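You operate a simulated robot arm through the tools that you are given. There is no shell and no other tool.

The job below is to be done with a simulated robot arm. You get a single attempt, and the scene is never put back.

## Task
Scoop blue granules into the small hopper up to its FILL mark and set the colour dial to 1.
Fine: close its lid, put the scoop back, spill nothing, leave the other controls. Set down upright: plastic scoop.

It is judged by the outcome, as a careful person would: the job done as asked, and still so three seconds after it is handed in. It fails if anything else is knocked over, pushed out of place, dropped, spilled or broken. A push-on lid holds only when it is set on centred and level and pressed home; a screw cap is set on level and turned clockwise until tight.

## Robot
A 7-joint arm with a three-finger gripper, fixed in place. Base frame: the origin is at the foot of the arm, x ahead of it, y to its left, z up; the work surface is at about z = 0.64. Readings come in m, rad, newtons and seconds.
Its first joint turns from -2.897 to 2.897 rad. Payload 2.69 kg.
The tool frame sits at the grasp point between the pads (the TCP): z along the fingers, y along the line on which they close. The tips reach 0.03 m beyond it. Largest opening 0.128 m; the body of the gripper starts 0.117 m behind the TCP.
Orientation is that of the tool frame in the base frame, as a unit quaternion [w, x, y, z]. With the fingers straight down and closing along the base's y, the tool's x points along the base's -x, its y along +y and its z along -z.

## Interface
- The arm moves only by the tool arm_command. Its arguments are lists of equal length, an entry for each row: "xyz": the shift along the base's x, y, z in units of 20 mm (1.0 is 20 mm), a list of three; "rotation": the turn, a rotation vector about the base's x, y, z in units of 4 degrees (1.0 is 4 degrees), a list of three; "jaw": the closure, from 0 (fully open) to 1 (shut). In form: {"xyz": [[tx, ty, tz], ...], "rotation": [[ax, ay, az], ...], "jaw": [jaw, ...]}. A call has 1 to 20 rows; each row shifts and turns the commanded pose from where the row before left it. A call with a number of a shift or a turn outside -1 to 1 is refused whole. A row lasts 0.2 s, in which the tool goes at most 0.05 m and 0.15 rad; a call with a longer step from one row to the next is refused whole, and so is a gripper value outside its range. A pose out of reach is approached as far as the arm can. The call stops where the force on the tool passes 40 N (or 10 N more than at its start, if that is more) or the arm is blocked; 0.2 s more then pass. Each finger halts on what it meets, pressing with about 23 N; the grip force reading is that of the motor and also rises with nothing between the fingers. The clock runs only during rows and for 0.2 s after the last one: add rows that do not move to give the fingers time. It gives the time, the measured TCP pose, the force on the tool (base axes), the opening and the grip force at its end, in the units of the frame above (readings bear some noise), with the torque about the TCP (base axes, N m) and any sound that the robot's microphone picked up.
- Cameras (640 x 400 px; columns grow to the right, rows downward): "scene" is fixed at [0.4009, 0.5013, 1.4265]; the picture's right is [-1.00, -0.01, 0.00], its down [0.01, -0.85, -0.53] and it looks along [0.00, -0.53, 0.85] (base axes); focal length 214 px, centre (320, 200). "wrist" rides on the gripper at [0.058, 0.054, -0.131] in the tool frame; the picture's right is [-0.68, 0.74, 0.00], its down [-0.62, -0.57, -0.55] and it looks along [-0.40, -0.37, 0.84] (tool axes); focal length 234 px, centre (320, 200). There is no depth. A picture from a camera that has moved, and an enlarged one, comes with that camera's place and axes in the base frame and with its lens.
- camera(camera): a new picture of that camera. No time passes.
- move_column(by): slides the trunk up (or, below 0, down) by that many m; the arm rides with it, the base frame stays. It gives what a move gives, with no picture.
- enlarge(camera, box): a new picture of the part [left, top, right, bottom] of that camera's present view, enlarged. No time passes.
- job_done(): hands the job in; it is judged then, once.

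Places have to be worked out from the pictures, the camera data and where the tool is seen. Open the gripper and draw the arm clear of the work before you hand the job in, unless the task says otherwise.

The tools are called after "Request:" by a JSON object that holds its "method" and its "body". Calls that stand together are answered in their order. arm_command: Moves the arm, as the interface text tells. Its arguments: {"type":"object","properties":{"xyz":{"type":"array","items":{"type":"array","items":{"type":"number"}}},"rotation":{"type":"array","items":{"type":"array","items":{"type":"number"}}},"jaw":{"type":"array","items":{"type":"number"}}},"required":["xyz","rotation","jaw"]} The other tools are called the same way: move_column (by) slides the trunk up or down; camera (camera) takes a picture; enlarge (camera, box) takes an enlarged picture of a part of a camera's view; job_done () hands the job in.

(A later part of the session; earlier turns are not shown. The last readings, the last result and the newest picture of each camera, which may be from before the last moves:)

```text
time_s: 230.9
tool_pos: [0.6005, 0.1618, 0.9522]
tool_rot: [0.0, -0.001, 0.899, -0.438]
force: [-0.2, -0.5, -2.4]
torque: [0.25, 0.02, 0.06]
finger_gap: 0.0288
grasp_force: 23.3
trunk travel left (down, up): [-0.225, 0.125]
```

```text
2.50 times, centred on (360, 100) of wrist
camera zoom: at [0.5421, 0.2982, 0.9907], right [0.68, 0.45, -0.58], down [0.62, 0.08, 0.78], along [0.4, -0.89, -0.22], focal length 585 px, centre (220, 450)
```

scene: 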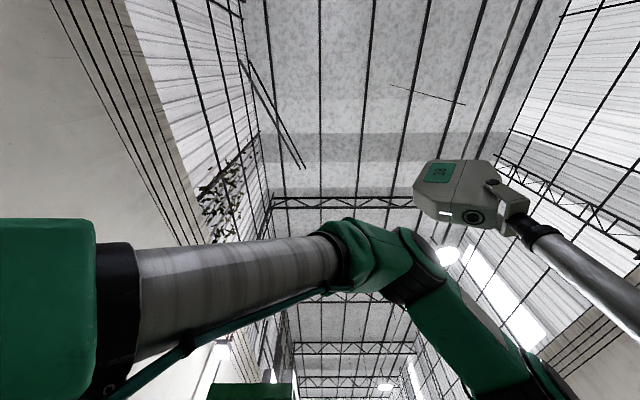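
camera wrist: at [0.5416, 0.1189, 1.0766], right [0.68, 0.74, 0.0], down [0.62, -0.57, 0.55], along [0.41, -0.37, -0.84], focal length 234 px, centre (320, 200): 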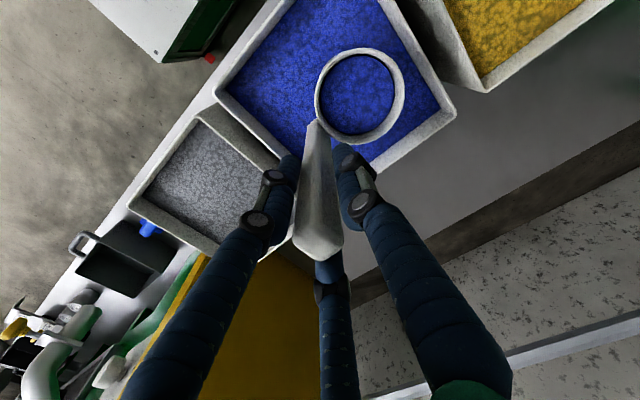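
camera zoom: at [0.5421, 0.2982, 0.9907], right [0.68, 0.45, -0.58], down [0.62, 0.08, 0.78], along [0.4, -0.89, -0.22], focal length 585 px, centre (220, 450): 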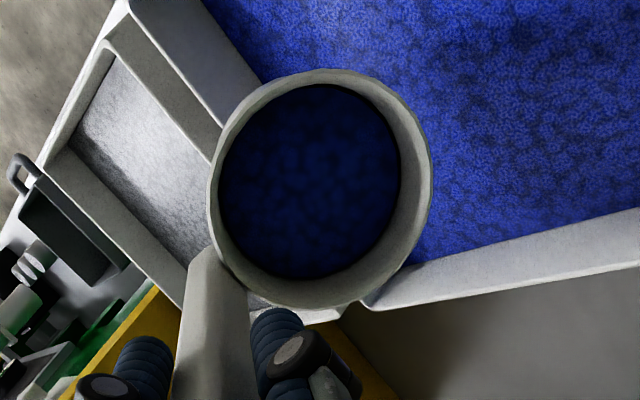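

At 52° the level has sunk a little, so flow starts between 36° and 52°. I hold here one second to see whether it keeps flowing or settles.

Request:
{"method": "arm_command", "body": {"xyz": [[0, 0, 0], [0, 0, 0], [0, 0, 0], [0, 0, 0], [0, 0, 0]], "rotation": [[0, 0, 0], [0, 0, 0], [0, 0, 0], [0, 0, 0], [0, 0, 0]], "jaw": [1, 1, 1, 1, 1]}}

Request:
{"method": "enlarge", "body": {"camera": "wrist", "box": [260, 20, 460, 180]}}

```text
time_s: 232.1
tool_pos: [0.6007, 0.163, 0.9524]
tool_rot: [0.0, 0.0, 0.899, -0.439]
force: [0.1, -0.2, -2.1]
torque: [0.15, 0.0, -0.03]
finger_gap: 0.0289
grasp_force: 22.9
trunk travel left (down, up): [-0.225, 0.125]
```

```text
2.50 times, centred on (360, 100) of wrist
camera zoom: at [0.5421, 0.2982, 0.9906], right [0.68, 0.45, -0.58], down [0.62, 0.08, 0.78], along [0.4, -0.89, -0.22], focal length 585 px, centre (220, 450)
```

zoom: 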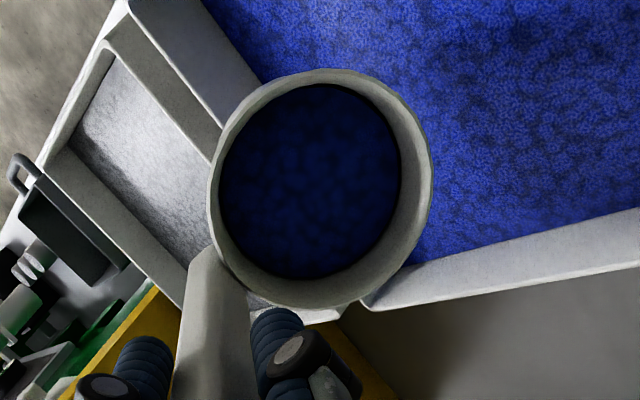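

It settles: the amount kept depends on the tilt, so pouring can be dosed by angle. I empty the rest back into the tray (tilt to 100°, lip over the tray) and then rehearse the pouring posture at the hopper with the empty scoop.

Request:
{"method": "arm_command", "body": {"xyz": [[0, 0.2, 0], [0, 0.2, 0], [0, 0.2, 0], [0, 0.2, 0], [0, 0.2, 0], [0, 0.2, -0.1], [0, 0.2, -0.1], [0, 0.2, -0.1], [0, 0.2, -0.1], [0, 0.2, -0.1], [0, 0.2, -0.1], [0, 0.2, -0.1], [0, 0, 0], [0, 0, 0], [0, 0, 0]], "rotation": [[-1, 0, 0], [-1, 0, 0], [-1, 0, 0], [-1, 0, 0], [-1, 0, 0], [-1, 0, 0], [-1, 0, 0], [-1, 0, 0], [-1, 0, 0], [-1, 0, 0], [-1, 0, 0], [-1, 0, 0], [0, 0, 0], [0, 0, 0], [0, 0, 0]], "jaw": [1, 1, 1, 1, 1, 1, 1, 1, 1, 1, 1, 1, 1, 1, 1]}}

Request:
{"method": "camera", "body": {"camera": "wrist"}}

Request:
{"method": "enlarge", "body": {"camera": "wrist", "box": [260, 20, 460, 180]}}

```text
time_s: 235.3
tool_pos: [0.601, 0.2091, 0.9385]
tool_rot: [0.001, 0.001, -0.642, 0.766]
force: [-0.5, -0.3, -0.1]
torque: [0.1, 0.0, 0.03]
finger_gap: 0.0286
grasp_force: 22.7
trunk travel left (down, up): [-0.225, 0.125]
```

```text
taken
camera wrist: at [0.5418, 0.3291, 0.8628], right [0.68, -0.13, -0.73], down [0.62, 0.64, 0.46], along [0.4, -0.76, 0.51], focal length 234 px, centre (320, 200)
```

wrist: 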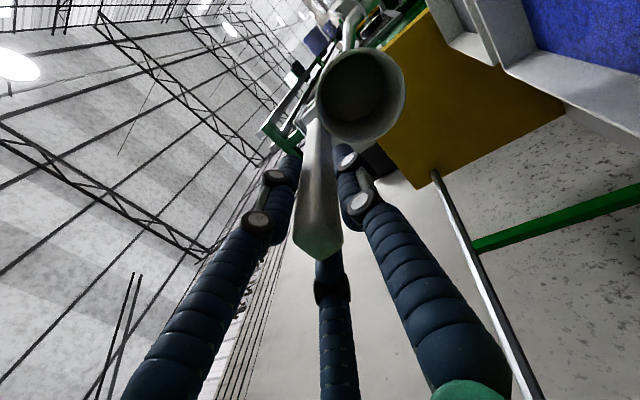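

```text
2.50 times, centred on (360, 100) of wrist
camera zoom: at [0.5418, 0.3291, 0.8628], right [0.68, -0.13, -0.73], down [0.62, 0.64, 0.46], along [0.4, -0.76, 0.51], focal length 585 px, centre (220, 450)
```

zoom: 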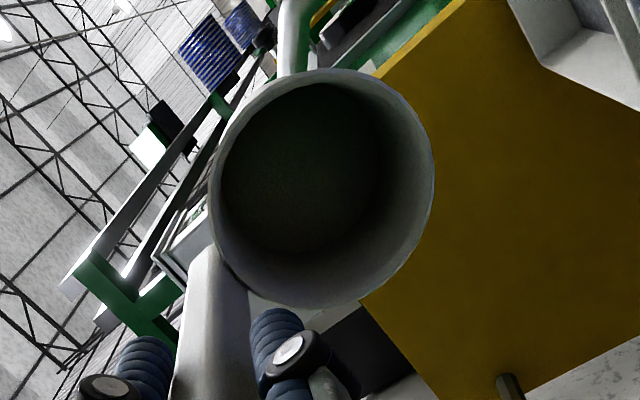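

The scoop is empty again and 100° was reached without trouble here. Now the rehearsal: I roll it upright while rising, then go toward the hopper.

Request:
{"method": "arm_command", "body": {"xyz": [[0, -0.2, 0.8], [0, -0.3, 0.8], [0, -0.3, 0.8], [0.1, -0.3, 0.8], [0.1, -0.3, 0.8], [0.1, -0.3, 0.8], [0.1, -0.3, 0.8], [0.1, -0.3, 0.8], [0.1, -0.3, 0.8], [0.1, -0.3, 0.8], [0.1, -0.3, 0.8], [0.1, -0.3, 0.8], [0.1, -0.3, 0.8], [0.1, -0.3, 0.8], [0.1, -0.3, 0.8], [0.1, -0.3, 0.8], [0.1, -0.3, 0.8], [0.1, -0.3, 0.8], [0.1, -0.3, 0.8], [0.1, -0.3, 0.8]], "rotation": [[1, 0, 0], [1, 0, 0], [1, 0, 0], [1, 0, 0], [1, 0, 0], [1, 0, 0], [1, 0, 0], [1, 0, 0], [1, 0, 0], [1, 0, 0], [1, 0, 0], [1, 0, 0], [1, 0, 0], [1, 0, 0], [1, 0, 0], [1, 0, 0], [1, 0, 0], [1, 0, 0], [1, 0, 0], [1, 0, 0]], "jaw": [1, 1, 1, 1, 1, 1, 1, 1, 1, 1, 1, 1, 1, 1, 1, 1, 1, 1, 1, 1]}}

Request:
{"method": "arm_command", "body": {"xyz": [[0.2, -0.6, 1], [0.2, -0.6, 1], [0.2, -0.6, 1], [0.2, -0.6, 1], [0.2, -0.6, 1], [0.4, -1, 0.5], [0.5, -1, 0], [0.5, -1, 0], [0.5, -1, 0], [0.5, -1, 0], [0.5, -1, 0], [0.5, -1, 0], [0.5, -1, 0], [0.5, -1, 0], [0.5, -1, 0], [0.3, -1, 0], [0, -1, 0], [0, -1, 0], [0, -0.5, 0], [0, 0, 0]], "rotation": [[1, 0, 0], [1, 0, 0], [1, 0, 0], [1, 0, 0], [1, 0, 0], [0, 0, 0], [0, 0, 0], [0, 0, 0], [0, 0, 0], [0, 0, 0], [0, 0, 0], [0, 0, 0], [0, 0, 0], [0, 0, 0], [0, 0, 0], [0, 0, 0], [0, 0, 0], [0, 0, 0], [0, 0, 0], [0, 0, 0]], "jaw": [1, 1, 1, 1, 1, 1, 1, 1, 1, 1, 1, 1, 1, 1, 1, 1, 1, 1, 1, 1]}}

Request:
{"method": "camera", "body": {"camera": "wrist"}}

```text
time_s: 239.5
tool_pos: [0.6335, 0.0919, 1.2602]
tool_rot: [0.001, -0.002, 0.985, -0.173]
force: [-1.2, -0.9, -1.4]
torque: [0.02, -0.05, -0.01]
finger_gap: 0.0283
grasp_force: 22.7
trunk travel left (down, up): [-0.225, 0.125]
```

```text
time_s: 243.7
tool_pos: [0.7591, -0.24, 1.3682]
tool_rot: [0.0, 0.0, 1.0, 0.0]
force: [0.9, -0.3, -1.0]
torque: [-0.01, -0.02, 0.03]
finger_gap: 0.0287
grasp_force: 23.3
trunk travel left (down, up): [-0.225, 0.125]
```

```text
taken
camera wrist: at [0.7004, -0.1859, 1.5001], right [0.68, 0.74, 0.0], down [0.62, -0.57, 0.55], along [0.4, -0.37, -0.84], focal length 234 px, centre (320, 200)
```

wrist: 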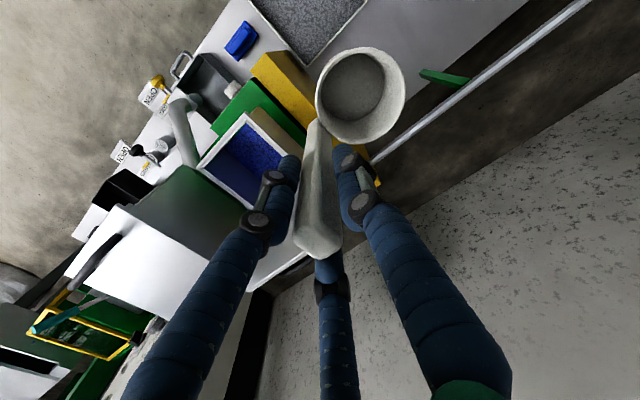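

I'm beside the open hopper, which appears where computed. Rehearsal step 1: tilt to 36° while bringing the lip over the opening.

Request:
{"method": "arm_command", "body": {"xyz": [[-0.037, -0.73, 0.1], [-0.037, -0.73, 0.1], [-0.037, -0.73, 0.1], [-0.037, -0.73, 0.1], [-0.037, -0.73, 0.1], [-0.037, -0.73, 0.1], [-0.037, -0.73, 0.1], [-0.037, -0.73, 0.1], [-0.037, -0.73, 0.1], [0, 0, 0]], "rotation": [[-1, 0, 0], [-1, 0, 0], [-1, 0, 0], [-1, 0, 0], [-1, 0, 0], [-1, 0, 0], [-1, 0, 0], [-1, 0, 0], [-1, 0, 0], [0, 0, 0]], "jaw": [1, 1, 1, 1, 1, 1, 1, 1, 1, 1]}}

Request:
{"method": "camera", "body": {"camera": "wrist"}}

Request:
{"method": "enlarge", "body": {"camera": "wrist", "box": [220, 0, 440, 180]}}

```text
time_s: 245.9
tool_pos: [0.7525, -0.3701, 1.3877]
tool_rot: [0.0, -0.001, 0.951, -0.309]
force: [-0.4, -0.3, -0.9]
torque: [0.06, -0.01, -0.01]
finger_gap: 0.0285
grasp_force: 23.0
trunk travel left (down, up): [-0.225, 0.125]
```

```text
taken
camera wrist: at [0.6933, -0.249, 1.4611], right [0.68, 0.6, -0.43], down [0.62, -0.13, 0.78], along [0.41, -0.79, -0.46], focal length 234 px, centre (320, 200)
```

wrist: 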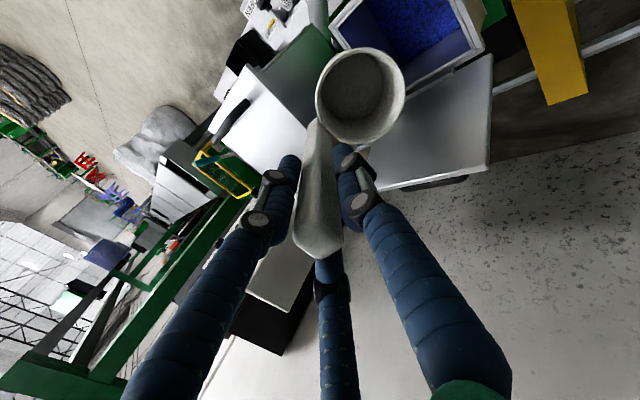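

```text
2.22 times, centred on (330, 90) of wrist
camera zoom: at [0.6933, -0.249, 1.4611], right [0.68, 0.6, -0.43], down [0.62, -0.13, 0.78], along [0.41, -0.79, -0.46], focal length 520 px, centre (298, 444)
```

zoom: 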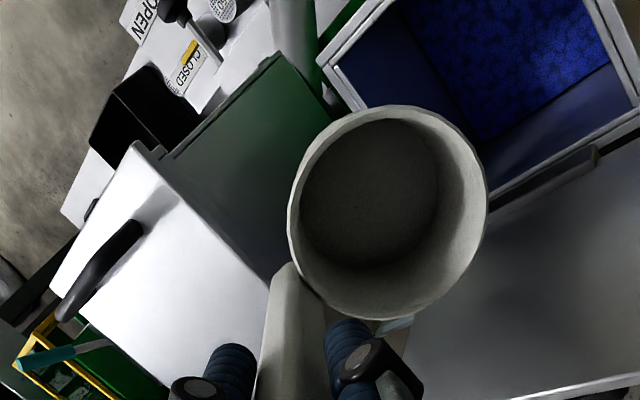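

36° is reached with the lip over the opening and clear of the lid. I rehearse on to 60°.

Request:
{"method": "arm_command", "body": {"xyz": [[0, 0.5, -0.295], [0, 0.5, -0.295], [0, 0.5, -0.295], [0, 0.5, -0.417], [0, 0.5, -0.417], [0, 0.5, -0.417], [0, 0, 0]], "rotation": [[-1, 0, 0], [-1, 0, 0], [-1, 0, 0], [-1, 0, 0], [-1, 0, 0], [-1, 0, 0], [0, 0, 0]], "jaw": [1, 1, 1, 1, 1, 1, 1]}}

Request:
{"method": "camera", "body": {"camera": "wrist"}}

Request:
{"method": "enlarge", "body": {"camera": "wrist", "box": [220, 0, 500, 180]}}

```text
time_s: 247.5
tool_pos: [0.7516, -0.3117, 1.3438]
tool_rot: [0.001, 0.0, 0.866, -0.501]
force: [1.2, 0.3, -1.0]
torque: [0.1, -0.02, 0.0]
finger_gap: 0.0286
grasp_force: 23.0
trunk travel left (down, up): [-0.225, 0.125]
```

```text
taken
camera wrist: at [0.6937, -0.1707, 1.3631], right [0.68, 0.37, -0.64], down [0.62, 0.19, 0.76], along [0.4, -0.91, -0.1], focal length 234 px, centre (320, 200)
```

wrist: 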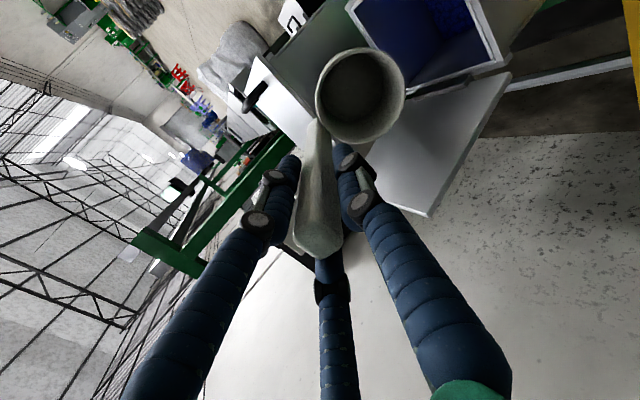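

```text
2.22 times, centred on (360, 90) of wrist
camera zoom: at [0.6937, -0.1707, 1.3631], right [0.68, 0.37, -0.64], down [0.62, 0.19, 0.76], along [0.4, -0.91, -0.1], focal length 520 px, centre (231, 444)
```

zoom: 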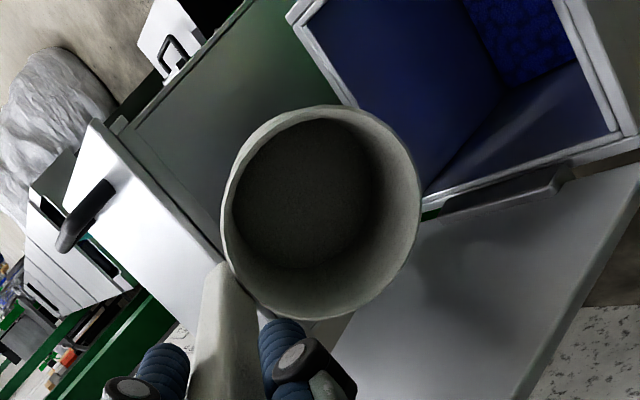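

Still fine. On to 96°.

Request:
{"method": "arm_command", "body": {"xyz": [[0, 0.467, -0.417], [0, 0.467, -0.417], [0, 0.467, -0.417], [0, 0.408, -0.583], [0, 0.408, -0.583], [0, 0.408, -0.583], [0, 0.325, -0.5], [0, 0.325, -0.5], [0, 0.325, -0.5], [0, 0, 0]], "rotation": [[-1, 0, 0], [-1, 0, 0], [-1, 0, 0], [-1, 0, 0], [-1, 0, 0], [-1, 0, 0], [-1, 0, 0], [-1, 0, 0], [-1, 0, 0], [0, 0, 0]], "jaw": [1, 1, 1, 1, 1, 1, 1, 1, 1, 1]}}

Request:
{"method": "camera", "body": {"camera": "wrist"}}

Request:
{"method": "enlarge", "body": {"camera": "wrist", "box": [260, 0, 540, 180]}}

```text
time_s: 249.7
tool_pos: [0.7528, -0.238, 1.255]
tool_rot: [0.0, 0.001, -0.669, 0.743]
force: [1.0, -0.1, -1.8]
torque: [0.12, 0.02, 0.0]
finger_gap: 0.0288
grasp_force: 23.1
trunk travel left (down, up): [-0.225, 0.125]
```

```text
taken
camera wrist: at [0.6939, -0.113, 1.1874], right [0.68, -0.08, -0.73], down [0.62, 0.61, 0.5], along [0.4, -0.79, 0.46], focal length 234 px, centre (320, 200)
```

wrist: 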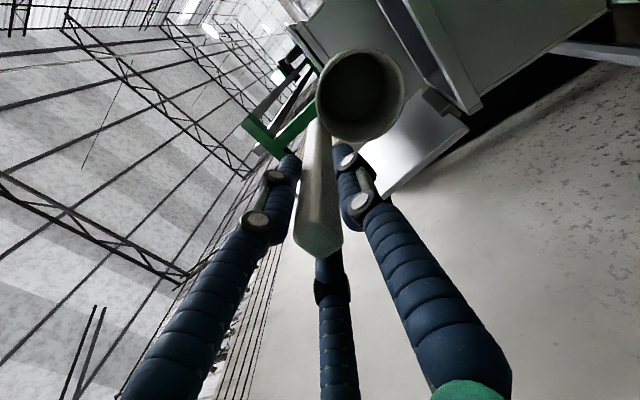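

```text
2.22 times, centred on (400, 90) of wrist
camera zoom: at [0.6939, -0.113, 1.1874], right [0.68, -0.08, -0.73], down [0.62, 0.61, 0.5], along [0.4, -0.79, 0.46], focal length 520 px, centre (142, 444)
```

zoom: 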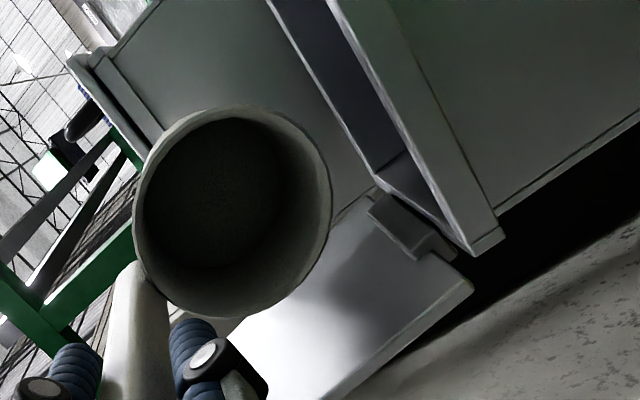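

The whole pouring motion is reachable, and the lip stays over the opening. I reverse along the same path to upright.

Request:
{"method": "arm_command", "body": {"xyz": [[0, -0.325, 0.5], [0, -0.325, 0.5], [0, -0.325, 0.5], [0, -0.408, 0.583], [0, -0.408, 0.583], [0, -0.408, 0.583], [0, -0.467, 0.417], [0, -0.467, 0.417], [0, -0.467, 0.417], [0, -0.5, 0.417], [0, -0.5, 0.417], [0, -0.5, 0.417], [0, -0.5, 0.295], [0, -0.5, 0.295], [0, -0.5, 0.295]], "rotation": [[1, 0, 0], [1, 0, 0], [1, 0, 0], [1, 0, 0], [1, 0, 0], [1, 0, 0], [1, 0, 0], [1, 0, 0], [1, 0, 0], [1, 0, 0], [1, 0, 0], [1, 0, 0], [1, 0, 0], [1, 0, 0], [1, 0, 0]], "jaw": [1, 1, 1, 1, 1, 1, 1, 1, 1, 1, 1, 1, 1, 1, 1]}}

Request:
{"method": "arm_command", "body": {"xyz": [[0.037, 0.73, -0.1], [0.037, 0.73, -0.1], [0.037, 0.73, -0.1], [0.037, 0.73, -0.1], [0.037, 0.73, -0.1], [0.037, 0.73, -0.1], [0.037, 0.73, -0.1], [0.037, 0.73, -0.1], [0.037, 0.73, -0.1], [0, 0.8, 0], [-0.3, 1, 0], [-0.5, 1, 0], [-0.5, 1, 0], [-0.5, 1, 0], [-0.5, 1, 0], [-0.5, 1, 0], [-0.5, 1, 0], [-0.5, 1, 0], [-0.5, 1, 0], [-0.5, 1, 0]], "rotation": [[1, 0, 0], [1, 0, 0], [1, 0, 0], [1, 0, 0], [1, 0, 0], [1, 0, 0], [1, 0, 0], [1, 0, 0], [1, 0, 0], [0, 0, 0], [0, 0, 0], [0, 0, 0], [0, 0, 0], [0, 0, 0], [0, 0, 0], [0, 0, 0], [0, 0, 0], [0, 0, 0], [0, 0, 0], [0, 0, 0]], "jaw": [1, 1, 1, 1, 1, 1, 1, 1, 1, 1, 1, 1, 1, 1, 1, 1, 1, 1, 1, 1]}}

Request:
{"method": "camera", "body": {"camera": "wrist"}}

```text
time_s: 252.9
tool_pos: [0.7542, -0.3692, 1.3889]
tool_rot: [0.0, -0.001, 0.951, -0.308]
force: [0.3, 0.5, -1.6]
torque: [0.03, 0.02, 0.01]
finger_gap: 0.0287
grasp_force: 22.8
trunk travel left (down, up): [-0.225, 0.125]
```

```text
time_s: 257.1
tool_pos: [0.66, -0.0231, 1.3682]
tool_rot: [0.001, 0.0, 1.0, 0.0]
force: [0.1, -0.5, -0.8]
torque: [-0.03, 0.03, -0.01]
finger_gap: 0.0283
grasp_force: 23.2
trunk travel left (down, up): [-0.225, 0.125]
```

```text
taken
camera wrist: at [0.6009, 0.0312, 1.4993], right [0.68, 0.74, 0.0], down [0.62, -0.57, 0.55], along [0.41, -0.37, -0.84], focal length 234 px, centre (320, 200)
```

wrist: 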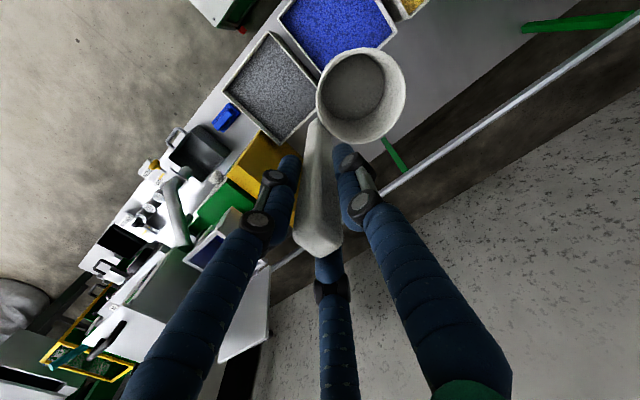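

Back toward the blue tray for the real scoop: down to (0.600, 0.14, 1.064).

Request:
{"method": "arm_command", "body": {"xyz": [[-0.19, 0.52, -0.5], [-0.19, 0.52, -0.95], [-0.19, 0.52, -0.95], [-0.19, 0.52, -0.95], [-0.19, 0.52, -0.95], [-0.19, 0.52, -0.95], [-0.19, 0.52, -0.95], [-0.19, 0.52, -0.95], [-0.19, 0.52, -0.95], [-0.19, 0.52, -0.95], [-0.19, 0.52, -0.95], [-0.19, 0.52, -0.95], [-0.19, 0.52, -0.95], [-0.19, 0.52, -0.95], [-0.19, 0.52, -0.95], [-0.15, 0.45, -0.95], [0, 0, -0.45]], "rotation": [[0, 0, 0], [0, 0, 0], [0, 0, 0], [0, 0, 0], [0, 0, 0], [0, 0, 0], [0, 0, 0], [0, 0, 0], [0, 0, 0], [0, 0, 0], [0, 0, 0], [0, 0, 0], [0, 0, 0], [0, 0, 0], [0, 0, 0], [0, 0, 0], [0, 0, 0]], "jaw": [1, 1, 1, 1, 1, 1, 1, 1, 1, 1, 1, 1, 1, 1, 1, 1, 1]}}

Request:
{"method": "camera", "body": {"camera": "wrist"}}

```text
time_s: 260.7
tool_pos: [0.6037, 0.1422, 1.0631]
tool_rot: [0.0, 0.0, 1.0, 0.0]
force: [0.6, 0.1, -0.7]
torque: [-0.05, 0.03, 0.02]
finger_gap: 0.0289
grasp_force: 23.1
trunk travel left (down, up): [-0.225, 0.125]
```

```text
taken
camera wrist: at [0.5443, 0.1959, 1.1937], right [0.68, 0.74, 0.0], down [0.62, -0.57, 0.55], along [0.4, -0.37, -0.84], focal length 234 px, centre (320, 200)
```

wrist: 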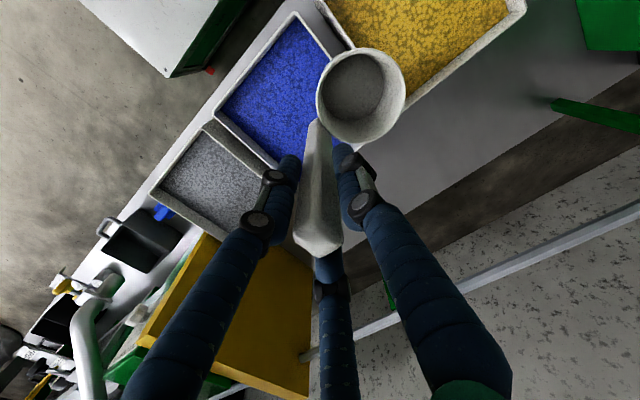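

I tilt to 68° again and plunge as before.

Request:
{"method": "arm_command", "body": {"xyz": [[-0.15, 0.11, -0.32], [0, 0.11, -0.32], [0, 0.11, -0.32], [0, 0.11, -0.32], [0, 0.11, -0.32], [0, 0.11, -0.32], [0, 0.11, -0.32], [0, 0.11, -0.32], [0, 0.11, -0.32], [0, 0.11, -0.32], [0, 0.11, -0.32], [0, 0.11, -0.32], [0, 0.11, -0.32], [0, 0.11, -0.32], [0, 0.11, -0.32], [0, 0.11, -0.32], [0, 0.11, -0.32], [0, 0, 0]], "rotation": [[-1, 0, 0], [-1, 0, 0], [-1, 0, 0], [-1, 0, 0], [-1, 0, 0], [-1, 0, 0], [-1, 0, 0], [-1, 0, 0], [-1, 0, 0], [-1, 0, 0], [-1, 0, 0], [-1, 0, 0], [-1, 0, 0], [-1, 0, 0], [-1, 0, 0], [-1, 0, 0], [-1, 0, 0], [0, 0, 0]], "jaw": [1, 1, 1, 1, 1, 1, 1, 1, 1, 1, 1, 1, 1, 1, 1, 1, 1, 1]}}

Request:
{"method": "arm_command", "body": {"xyz": [[0, 0, -0.8], [0, 0, -0.9], [0, 0, -0.9], [0, 0, -0.9], [0, 0, -0.75], [0, 0, -0.75], [0, 0, -0.75], [0, 0, -0.75], [0, 0, 0]], "rotation": [[0, 0, 0], [0, 0, 0], [0, 0, 0], [0, 0, 0], [0, 0, 0], [0, 0, 0], [0, 0, 0], [0, 0, 0], [0, 0, 0]], "jaw": [1, 1, 1, 1, 1, 1, 1, 1, 1]}}

Request:
{"method": "camera", "body": {"camera": "wrist"}}

```text
time_s: 264.5
tool_pos: [0.5998, 0.1817, 0.9566]
tool_rot: [0.0, -0.001, 0.829, -0.56]
force: [0.6, -0.3, -1.1]
torque: [0.04, -0.02, 0.0]
finger_gap: 0.0289
grasp_force: 22.8
trunk travel left (down, up): [-0.225, 0.125]
```

```text
time_s: 266.5
tool_pos: [0.5979, 0.1785, 0.8252]
tool_rot: [0.0, 0.0, 0.829, -0.559]
force: [-0.1, -0.3, -2.7]
torque: [0.21, -0.02, 0.01]
finger_gap: 0.0288
grasp_force: 22.7
trunk travel left (down, up): [-0.225, 0.125]
```

```text
taken
camera wrist: at [0.5397, 0.3205, 0.8247], right [0.68, 0.28, -0.68], down [0.62, 0.3, 0.73], along [0.4, -0.91, 0.03], focal length 234 px, centre (320, 200)
```

wrist: 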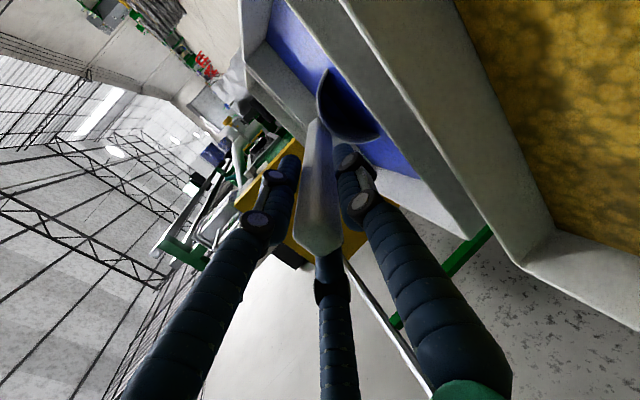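

Same as before. Now the sweep, leaving the granules a little later (flatter) to take slightly more.

Request:
{"method": "arm_command", "body": {"xyz": [[0, -0.2125, 0.495], [0, -0.2125, 0.495], [0, -0.217, 0.26], [0, -0.217, 0.26], [0, -0.217, 0.26], [0, -0.272, 0.288], [0, -0.272, 0.288], [0, -0.272, 0.288], [0, -0.395, 0.152], [0, -0.395, 0.152], [0, -0.395, 0.152], [0, -0.433, 0.272], [0, -0.433, 0.272], [0, -0.433, 0.272], [0, -0.433, 0.528], [0, -0.433, 0.528], [0, -0.433, 0.528], [0, 0, 0.4], [0, 0, 0]], "rotation": [[1, 0, 0], [1, 0, 0], [1, 0, 0], [1, 0, 0], [1, 0, 0], [1, 0, 0], [1, 0, 0], [1, 0, 0], [1, 0, 0], [1, 0, 0], [1, 0, 0], [1, 0, 0], [1, 0, 0], [1, 0, 0], [1, 0, 0], [1, 0, 0], [1, 0, 0], [0, 0, 0], [0, 0, 0]], "jaw": [1, 1, 1, 1, 1, 1, 1, 1, 1, 1, 1, 1, 1, 1, 1, 1, 1, 1, 1]}}

Request:
{"method": "camera", "body": {"camera": "wrist"}}

Request:
{"method": "enlarge", "body": {"camera": "wrist", "box": [260, 20, 460, 180]}}

```text
time_s: 270.5
tool_pos: [0.5991, 0.0667, 0.9424]
tool_rot: [0.001, -0.001, 1.0, 0.0]
force: [0.2, -0.6, -2.8]
torque: [-0.14, 0.01, 0.01]
finger_gap: 0.0289
grasp_force: 22.6
trunk travel left (down, up): [-0.225, 0.125]
```

```text
taken
camera wrist: at [0.5409, 0.1205, 1.0741], right [0.68, 0.74, 0.0], down [0.62, -0.57, 0.55], along [0.41, -0.37, -0.84], focal length 234 px, centre (320, 200)
```

wrist: 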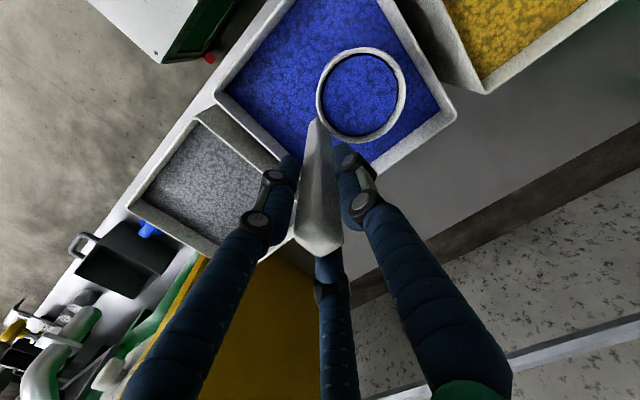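

```text
2.50 times, centred on (360, 100) of wrist
camera zoom: at [0.5409, 0.1205, 1.0741], right [0.68, 0.74, 0.0], down [0.62, -0.57, 0.55], along [0.41, -0.37, -0.84], focal length 585 px, centre (220, 450)
```

zoom: 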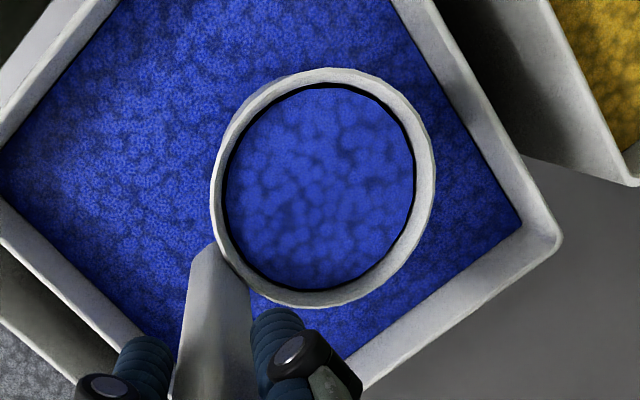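

A bit fuller than before (about three quarters), the rim clean. I raise it gently and carry it level to the hopper side.

Request:
{"method": "arm_command", "body": {"xyz": [[0, 0, 0.3], [0, 0, 0.5], [0, 0, 0.7], [0, 0, 0.8], [0, 0, 0.8], [0, 0, 0.8], [0, 0, 0.8], [0, 0, 0.8], [0.1, -0.15, 0.8], [0.2, -0.3, 0.8], [0.2, -0.3, 0.8], [0.2, -0.3, 0.8], [0.2, -0.3, 0.8], [0.2, -0.3, 0.8], [0.2, -0.3, 0.8], [0.2, -0.3, 0.8], [0.2, -0.3, 0.8], [0.2, -0.3, 0.8], [0.2, -0.3, 0.8], [0.2, -0.3, 0.8]], "rotation": [[0, 0, 0], [0, 0, 0], [0, 0, 0], [0, 0, 0], [0, 0, 0], [0, 0, 0], [0, 0, 0], [0, 0, 0], [0, 0, 0], [0, 0, 0], [0, 0, 0], [0, 0, 0], [0, 0, 0], [0, 0, 0], [0, 0, 0], [0, 0, 0], [0, 0, 0], [0, 0, 0], [0, 0, 0], [0, 0, 0]], "jaw": [1, 1, 1, 1, 1, 1, 1, 1, 1, 1, 1, 1, 1, 1, 1, 1, 1, 1, 1, 1]}}

Request:
{"method": "arm_command", "body": {"xyz": [[0.2, -0.4, 0.8], [0.2, -0.4, 0.8], [0.3, -0.5, 0.7], [0.3, -0.5, 0.7], [0.3, -0.6, 0.7], [0.3, -0.6, 0.7], [0.3, -0.6, 0.6], [0.3, -0.6, 0.4], [0.3, -0.6, 0.2], [0.3, -0.7, 0], [0.3, -0.7, 0], [0.3, -0.7, 0], [0.3, -0.7, 0], [0.3, -0.7, 0], [0.3, -0.7, 0], [0.3, -0.7, 0], [0.3, -0.6, 0], [0.3, -0.5, 0], [0.2, -0.3, 0], [0, 0, 0]], "rotation": [[0, 0, 0], [0, 0, 0], [0, 0, 0], [0, 0, 0], [0, 0, 0], [0, 0, 0], [0, 0, 0], [0, 0, 0], [0, 0, 0], [0, 0, 0], [0, 0, 0], [0, 0, 0], [0, 0, 0], [0, 0, 0], [0, 0, 0], [0, 0, 0], [0, 0, 0], [0, 0, 0], [0, 0, 0], [0, 0, 0]], "jaw": [1, 1, 1, 1, 1, 1, 1, 1, 1, 1, 1, 1, 1, 1, 1, 1, 1, 1, 1, 1]}}

Request:
{"method": "camera", "body": {"camera": "wrist"}}

Request:
{"method": "enlarge", "body": {"camera": "wrist", "box": [260, 20, 460, 180]}}

```text
time_s: 274.7
tool_pos: [0.6449, -0.0037, 1.2446]
tool_rot: [0.001, 0.0, 1.0, 0.0]
force: [-0.8, -0.1, -3.9]
torque: [-0.12, -0.04, 0.0]
finger_gap: 0.0291
grasp_force: 22.7
trunk travel left (down, up): [-0.225, 0.125]
```

```text
time_s: 278.9
tool_pos: [0.7516, -0.2249, 1.3569]
tool_rot: [0.0, 0.0, 1.0, -0.001]
force: [0.5, -0.2, -3.1]
torque: [-0.11, 0.02, -0.03]
finger_gap: 0.029
grasp_force: 23.3
trunk travel left (down, up): [-0.225, 0.125]
```

```text
taken
camera wrist: at [0.6944, -0.1713, 1.4882], right [0.68, 0.74, 0.0], down [0.62, -0.57, 0.55], along [0.4, -0.37, -0.84], focal length 234 px, centre (320, 200)
```

wrist: 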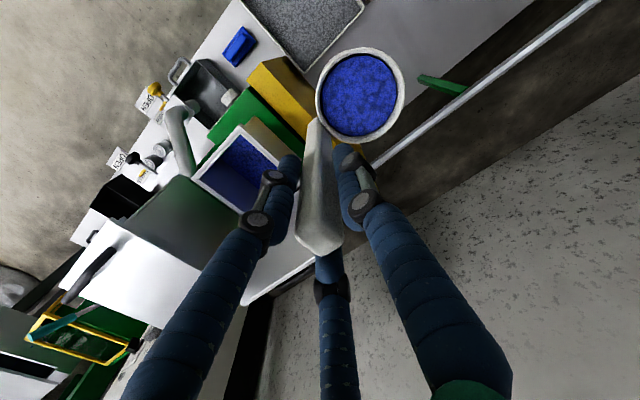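

```text
2.50 times, centred on (360, 100) of wrist
camera zoom: at [0.6944, -0.1713, 1.4882], right [0.68, 0.74, 0.0], down [0.62, -0.57, 0.55], along [0.4, -0.37, -0.84], focal length 585 px, centre (220, 450)
```

zoom: 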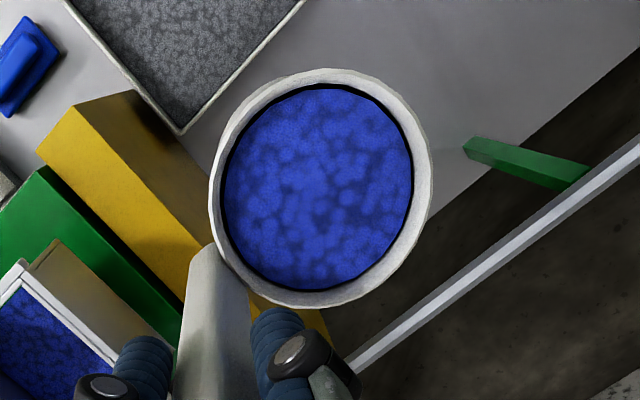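

The load is steady at about 3 N. To be safe I first bring the upright cup so that its lip is already over the opening (TCP y≈-0.456) before tilting at all.

Request:
{"method": "arm_command", "body": {"xyz": [[0, -0.2, 0.4], [0, -0.4, 0.5], [0, -0.6, 0.5], [0, -0.8, 0.2], [0, -0.9, 0], [0, -0.9, 0], [0, -0.9, 0], [0, -0.9, 0], [0, -0.9, 0], [0, -0.9, 0], [0, -0.9, 0], [0, -0.9, 0], [0, -0.8, 0], [0, -0.6, 0], [0, -0.5, 0], [0, -0.4, 0], [0, 0, 0]], "rotation": [[0, 0, 0], [0, 0, 0], [0, 0, 0], [0, 0, 0], [0, 0, 0], [0, 0, 0], [0, 0, 0], [0, 0, 0], [0, 0, 0], [0, 0, 0], [0, 0, 0], [0, 0, 0], [0, 0, 0], [0, 0, 0], [0, 0, 0], [0, 0, 0], [0, 0, 0]], "jaw": [1, 1, 1, 1, 1, 1, 1, 1, 1, 1, 1, 1, 1, 1, 1, 1, 1]}}

Request:
{"method": "camera", "body": {"camera": "wrist"}}

Request:
{"method": "enlarge", "body": {"camera": "wrist", "box": [220, 0, 460, 180]}}

```text
time_s: 282.5
tool_pos: [0.7539, -0.4528, 1.3886]
tool_rot: [0.0, 0.0, 1.0, 0.001]
force: [-0.4, -0.1, -3.4]
torque: [-0.11, 0.0, 0.01]
finger_gap: 0.029
grasp_force: 23.1
trunk travel left (down, up): [-0.225, 0.125]
```

```text
taken
camera wrist: at [0.6945, -0.3987, 1.5201], right [0.68, 0.74, 0.0], down [0.62, -0.57, 0.55], along [0.4, -0.37, -0.84], focal length 234 px, centre (320, 200)
```

wrist: 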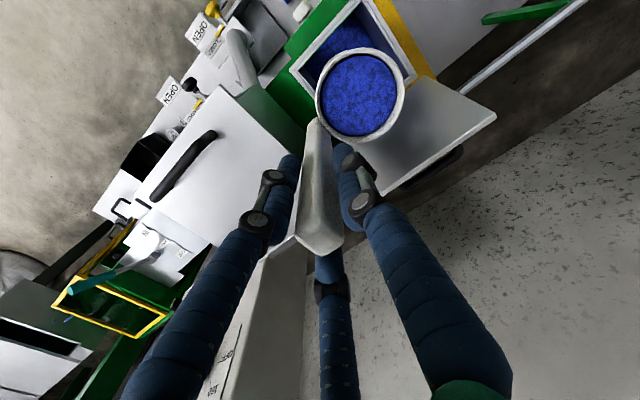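

```text
2.22 times, centred on (340, 90) of wrist
camera zoom: at [0.6945, -0.3987, 1.5201], right [0.68, 0.74, 0.0], down [0.62, -0.57, 0.55], along [0.4, -0.37, -0.84], focal length 520 px, centre (276, 444)
```

zoom: 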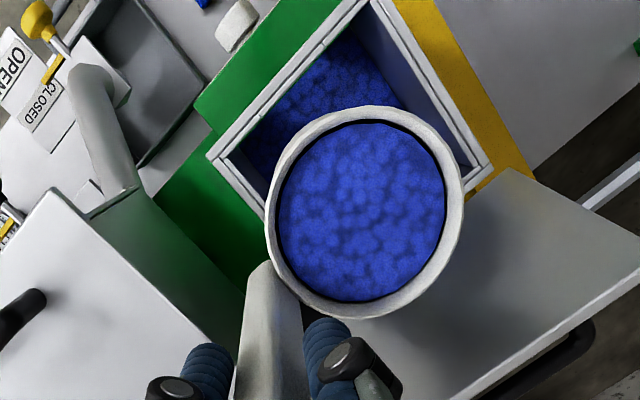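

The lip is above the opening's inside. I tilt to 36° with the lip held over that point, then look.

Request:
{"method": "arm_command", "body": {"xyz": [[0, 0.397, 0], [0, 0.397, 0], [0, 0.397, 0], [0, 0.483, 0], [0, 0.483, 0], [0, 0.483, 0], [0, 0.517, 0], [0, 0.517, 0], [0, 0.517, 0], [0, 0, 0], [0, 0, 0]], "rotation": [[-1, 0, 0], [-1, 0, 0], [-1, 0, 0], [-1, 0, 0], [-1, 0, 0], [-1, 0, 0], [-1, 0, 0], [-1, 0, 0], [-1, 0, 0], [0, 0, 0], [0, 0, 0]], "jaw": [1, 1, 1, 1, 1, 1, 1, 1, 1, 1, 1]}}

Request:
{"method": "camera", "body": {"camera": "wrist"}}

Request:
{"method": "enlarge", "body": {"camera": "wrist", "box": [260, 20, 460, 180]}}

```text
time_s: 284.9
tool_pos: [0.7534, -0.372, 1.3897]
tool_rot: [0.0, 0.0, 0.951, -0.309]
force: [0.9, -0.5, -3.0]
torque: [0.17, 0.0, 0.01]
finger_gap: 0.0289
grasp_force: 23.1
trunk travel left (down, up): [-0.225, 0.125]
```

```text
taken
camera wrist: at [0.6945, -0.2511, 1.4636], right [0.68, 0.6, -0.43], down [0.62, -0.14, 0.78], along [0.4, -0.79, -0.46], focal length 234 px, centre (320, 200)
```

wrist: 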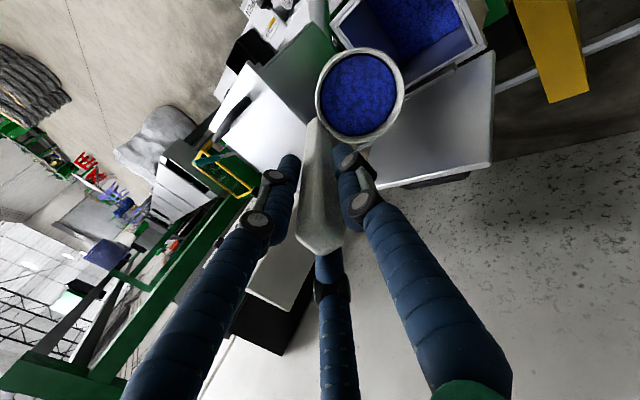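

```text
2.50 times, centred on (360, 100) of wrist
camera zoom: at [0.6945, -0.2511, 1.4636], right [0.68, 0.6, -0.43], down [0.62, -0.14, 0.78], along [0.4, -0.79, -0.46], focal length 585 px, centre (220, 450)
```

zoom: 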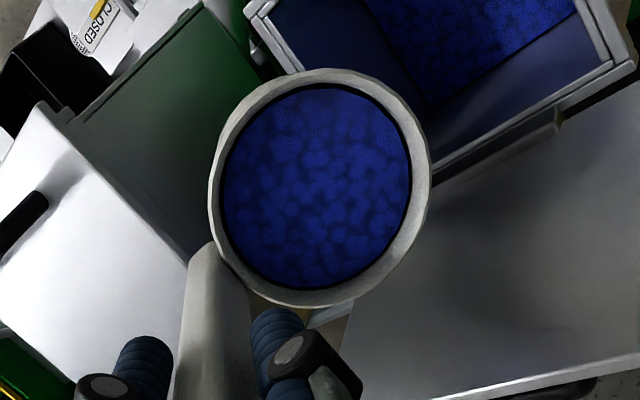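

No flow yet at 36°. I go on to 52°, lip held at the same point, pause, and look.

Request:
{"method": "arm_command", "body": {"xyz": [[0, 0.55, -0.34], [0, 0.55, -0.34], [0, 0.55, -0.34], [0, 0.55, -0.34], [0, 0, 0], [0, 0, 0], [0, 0, 0]], "rotation": [[-1, 0, 0], [-1, 0, 0], [-1, 0, 0], [-1, 0, 0], [0, 0, 0], [0, 0, 0], [0, 0, 0]], "jaw": [1, 1, 1, 1, 1, 1, 1]}}

Request:
{"method": "camera", "body": {"camera": "wrist"}}

Request:
{"method": "enlarge", "body": {"camera": "wrist", "box": [260, 20, 460, 180]}}

```text
time_s: 286.5
tool_pos: [0.7527, -0.3266, 1.3634]
tool_rot: [0.001, -0.001, 0.899, -0.438]
force: [-0.7, -1.0, -3.8]
torque: [0.2, 0.01, -0.01]
finger_gap: 0.0289
grasp_force: 22.9
trunk travel left (down, up): [-0.225, 0.125]
```

```text
taken
camera wrist: at [0.6947, -0.1905, 1.401], right [0.68, 0.45, -0.58], down [0.62, 0.08, 0.78], along [0.4, -0.89, -0.22], focal length 234 px, centre (320, 200)
```

wrist: 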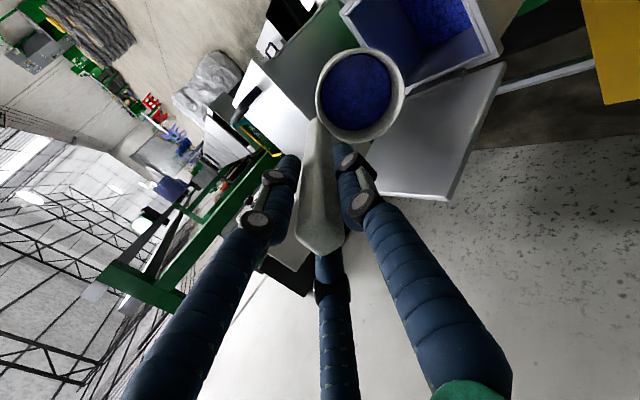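

```text
2.50 times, centred on (360, 100) of wrist
camera zoom: at [0.6947, -0.1905, 1.401], right [0.68, 0.45, -0.58], down [0.62, 0.08, 0.78], along [0.4, -0.89, -0.22], focal length 585 px, centre (220, 450)
```

zoom: 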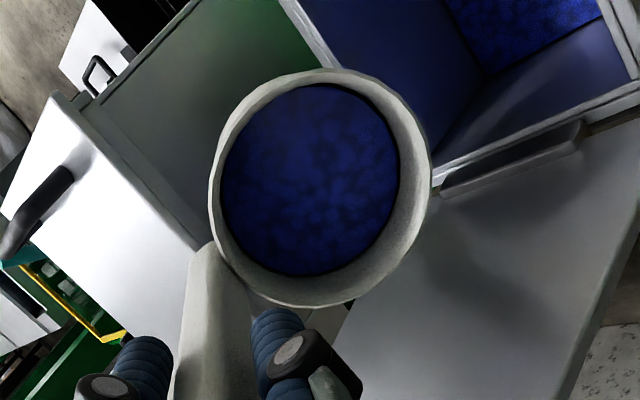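

Part has flowed in (the cup is down to roughly 58%). I tilt on to 64°, then look again.

Request:
{"method": "arm_command", "body": {"xyz": [[0, 0.465, -0.45], [0, 0.465, -0.45], [0, 0.467, -0.417], [0, 0, 0], [0, 0, 0], [0, 0, 0]], "rotation": [[-1, 0, 0], [-1, 0, 0], [-1, 0, 0], [0, 0, 0], [0, 0, 0], [0, 0, 0]], "jaw": [1, 1, 1, 1, 1, 1]}}

Request:
{"method": "enlarge", "body": {"camera": "wrist", "box": [260, 20, 460, 180]}}

Request:
{"method": "enlarge", "body": {"camera": "wrist", "box": [320, 0, 540, 140]}}

```text
time_s: 287.9
tool_pos: [0.7544, -0.2986, 1.3355]
tool_rot: [0.0, 0.0, 0.848, -0.53]
force: [-0.4, 0.1, -2.8]
torque: [0.27, 0.03, -0.01]
finger_gap: 0.0289
grasp_force: 23.0
trunk travel left (down, up): [-0.225, 0.125]
```

```text
2.50 times, centred on (360, 100) of wrist
camera zoom: at [0.6954, -0.157, 1.3447], right [0.68, 0.32, -0.66], down [0.62, 0.25, 0.75], along [0.4, -0.91, -0.03], focal length 585 px, centre (220, 450)
```

zoom: 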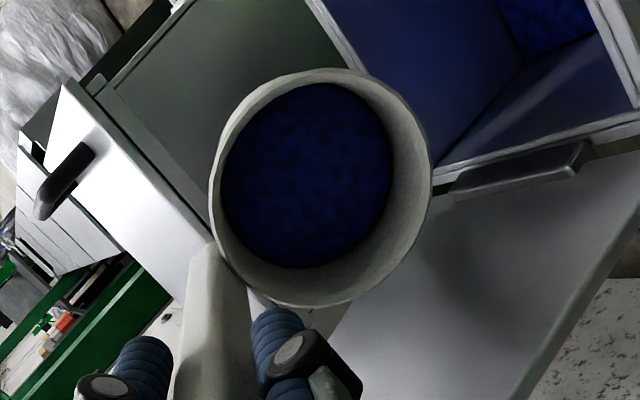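

```text
2.86 times, centred on (430, 70) of wrist
camera zoom: at [0.6954, -0.157, 1.3447], right [0.68, 0.32, -0.66], down [0.62, 0.25, 0.75], along [0.4, -0.91, -0.03], focal length 669 px, centre (6, 571)
```

zoom: 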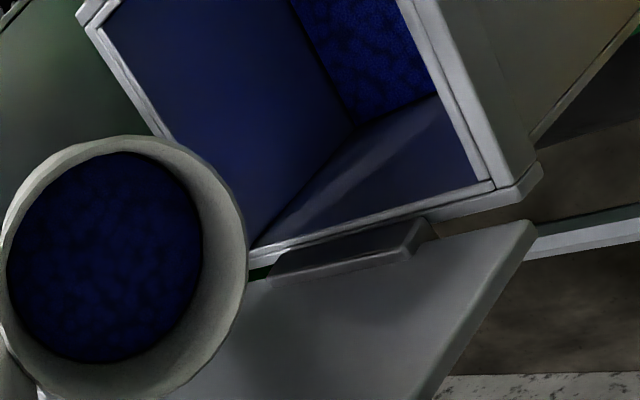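

About 42% remains in the cup. I tilt on to 76°.

Request:
{"method": "arm_command", "body": {"xyz": [[0, 0.453, -0.45], [0, 0.453, -0.45], [0, 0.453, -0.45], [0, 0, 0], [0, 0, 0], [0, 0, 0]], "rotation": [[-1, 0, 0], [-1, 0, 0], [-1, 0, 0], [0, 0, 0], [0, 0, 0], [0, 0, 0]], "jaw": [1, 1, 1, 1, 1, 1]}}

Request:
{"method": "enlarge", "body": {"camera": "wrist", "box": [260, 20, 460, 180]}}

```text
time_s: 289.3
tool_pos: [0.7544, -0.271, 1.3096]
tool_rot: [0.0, 0.0, 0.788, -0.616]
force: [-0.6, 0.5, -1.6]
torque: [0.15, -0.01, 0.0]
finger_gap: 0.0291
grasp_force: 23.0
trunk travel left (down, up): [-0.225, 0.125]
```

```text
2.50 times, centred on (360, 100) of wrist
camera zoom: at [0.6957, -0.1305, 1.2889], right [0.68, 0.18, -0.72], down [0.62, 0.4, 0.68], along [0.4, -0.9, 0.16], focal length 585 px, centre (220, 450)
```

zoom: 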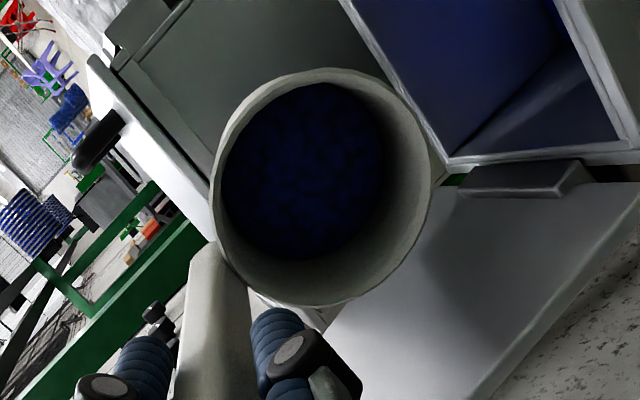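

About 20% remains; by my estimate the hopper should now be just inside the mark. I roll back upright along the same path to check the window before adding more.

Request:
{"method": "arm_command", "body": {"xyz": [[0, -0.453, 0.45], [0, -0.453, 0.45], [0, -0.453, 0.45], [0, -0.467, 0.417], [0, -0.465, 0.45], [0, -0.465, 0.45], [0, -0.55, 0.34], [0, -0.55, 0.34], [0, -0.55, 0.34], [0, -0.55, 0.34], [0, -0.517, 0], [0, -0.517, 0], [0, -0.517, 0], [0, -0.483, 0], [0, -0.483, 0], [0, -0.483, 0], [0, -0.397, 0], [0, -0.397, 0], [0, -0.397, 0], [0, 0, 0]], "rotation": [[1, 0, 0], [1, 0, 0], [1, 0, 0], [1, 0, 0], [1, 0, 0], [1, 0, 0], [1, 0, 0], [1, 0, 0], [1, 0, 0], [1, 0, 0], [1, 0, 0], [1, 0, 0], [1, 0, 0], [1, 0, 0], [1, 0, 0], [1, 0, 0], [1, 0, 0], [1, 0, 0], [1, 0, 0], [0, 0, 0]], "jaw": [1, 1, 1, 1, 1, 1, 1, 1, 1, 1, 1, 1, 1, 1, 1, 1, 1, 1, 1, 1]}}

Request:
{"method": "camera", "body": {"camera": "wrist"}}

Request:
{"method": "enlarge", "body": {"camera": "wrist", "box": [220, 0, 460, 180]}}

```text
time_s: 293.5
tool_pos: [0.7511, -0.4547, 1.3888]
tool_rot: [0.0, 0.0, 1.0, 0.001]
force: [-0.4, -0.5, -1.8]
torque: [-0.02, -0.04, 0.0]
finger_gap: 0.0289
grasp_force: 22.9
trunk travel left (down, up): [-0.225, 0.125]
```

```text
taken
camera wrist: at [0.6934, -0.4013, 1.5199], right [0.68, 0.74, 0.0], down [0.62, -0.57, 0.55], along [0.4, -0.37, -0.84], focal length 234 px, centre (320, 200)
```

wrist: 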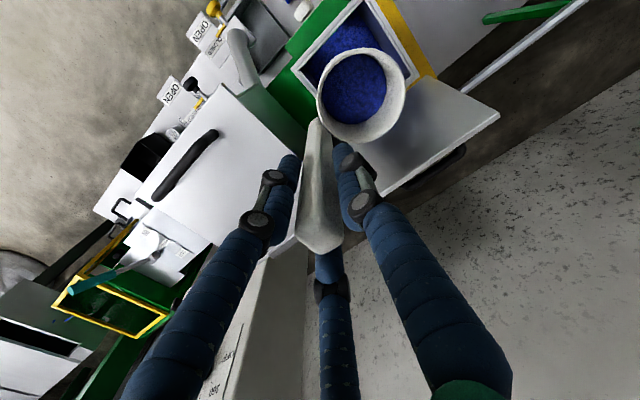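

```text
2.22 times, centred on (340, 90) of wrist
camera zoom: at [0.6934, -0.4013, 1.5199], right [0.68, 0.74, 0.0], down [0.62, -0.57, 0.55], along [0.4, -0.37, -0.84], focal length 520 px, centre (276, 444)
```

zoom: 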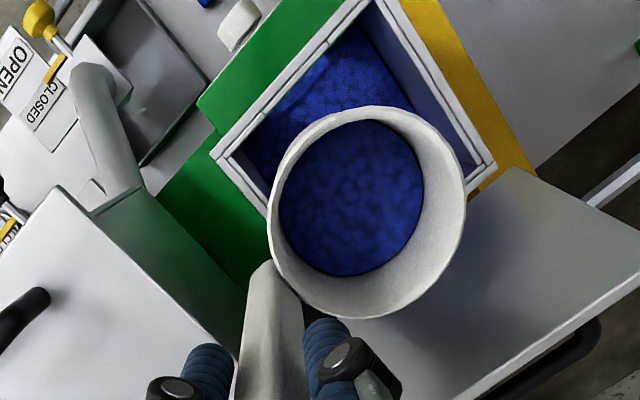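

Clean so far. I back off over the +y side and then in front to view the FILL window.

Request:
{"method": "arm_command", "body": {"xyz": [[0, 0.4, 0], [0, 0.8, 0], [0, 0.9, 0], [0, 0.9, 0], [0, 0.9, 0], [0, 0.9, 0], [0, 0.9, 0], [-0.2, 0.9, 0], [-0.4, 0.9, 0], [-0.6, 0.9, 0], [-0.8, 0.9, 0], [-0.9, 0.6, 0], [-0.9, 0.3, 0], [-0.9, 0, 0], [-0.9, 0, 0], [-0.9, 0, 0], [-0.9, 0, -0.2], [-0.9, 0, -0.4], [-0.9, 0, -0.4], [-0.9, 0, -0.4]], "rotation": [[0, 0, 0], [0, 0, 0], [0, 0, 0], [0, 0, 0], [0, 0, 0], [0, 0, 0], [0, 0, 0], [0, 0, 0], [0, 0, 0], [0, 0, 0], [0, 0, 0], [0, 0, 0], [0, 0, 0], [0, 0, 0], [0, 0, 0], [0, 0, 0], [0, 0, 0], [0, 0, 0], [0, 0, 0], [0, 0, 0]], "jaw": [1, 1, 1, 1, 1, 1, 1, 1, 1, 1, 1, 1, 1, 1, 1, 1, 1, 1, 1, 1]}}

Request:
{"method": "camera", "body": {"camera": "wrist"}}

```text
time_s: 297.7
tool_pos: [0.5527, -0.2507, 1.3619]
tool_rot: [0.001, 0.0, 1.0, 0.001]
force: [0.7, -0.4, -1.5]
torque: [-0.04, 0.01, 0.01]
finger_gap: 0.029
grasp_force: 22.7
trunk travel left (down, up): [-0.225, 0.125]
```

```text
taken
camera wrist: at [0.4936, -0.1973, 1.4924], right [0.68, 0.74, 0.0], down [0.62, -0.57, 0.55], along [0.41, -0.37, -0.84], focal length 234 px, centre (320, 200)
```

wrist: 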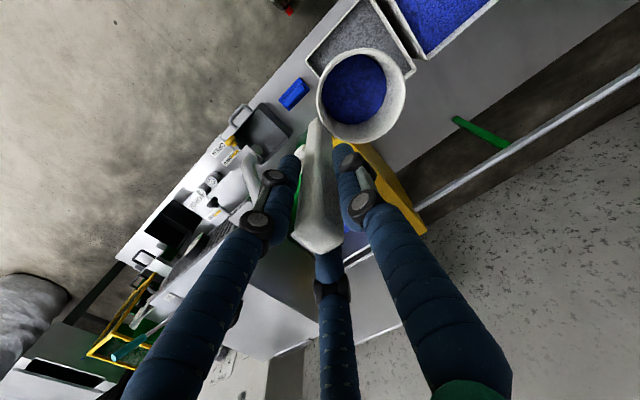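

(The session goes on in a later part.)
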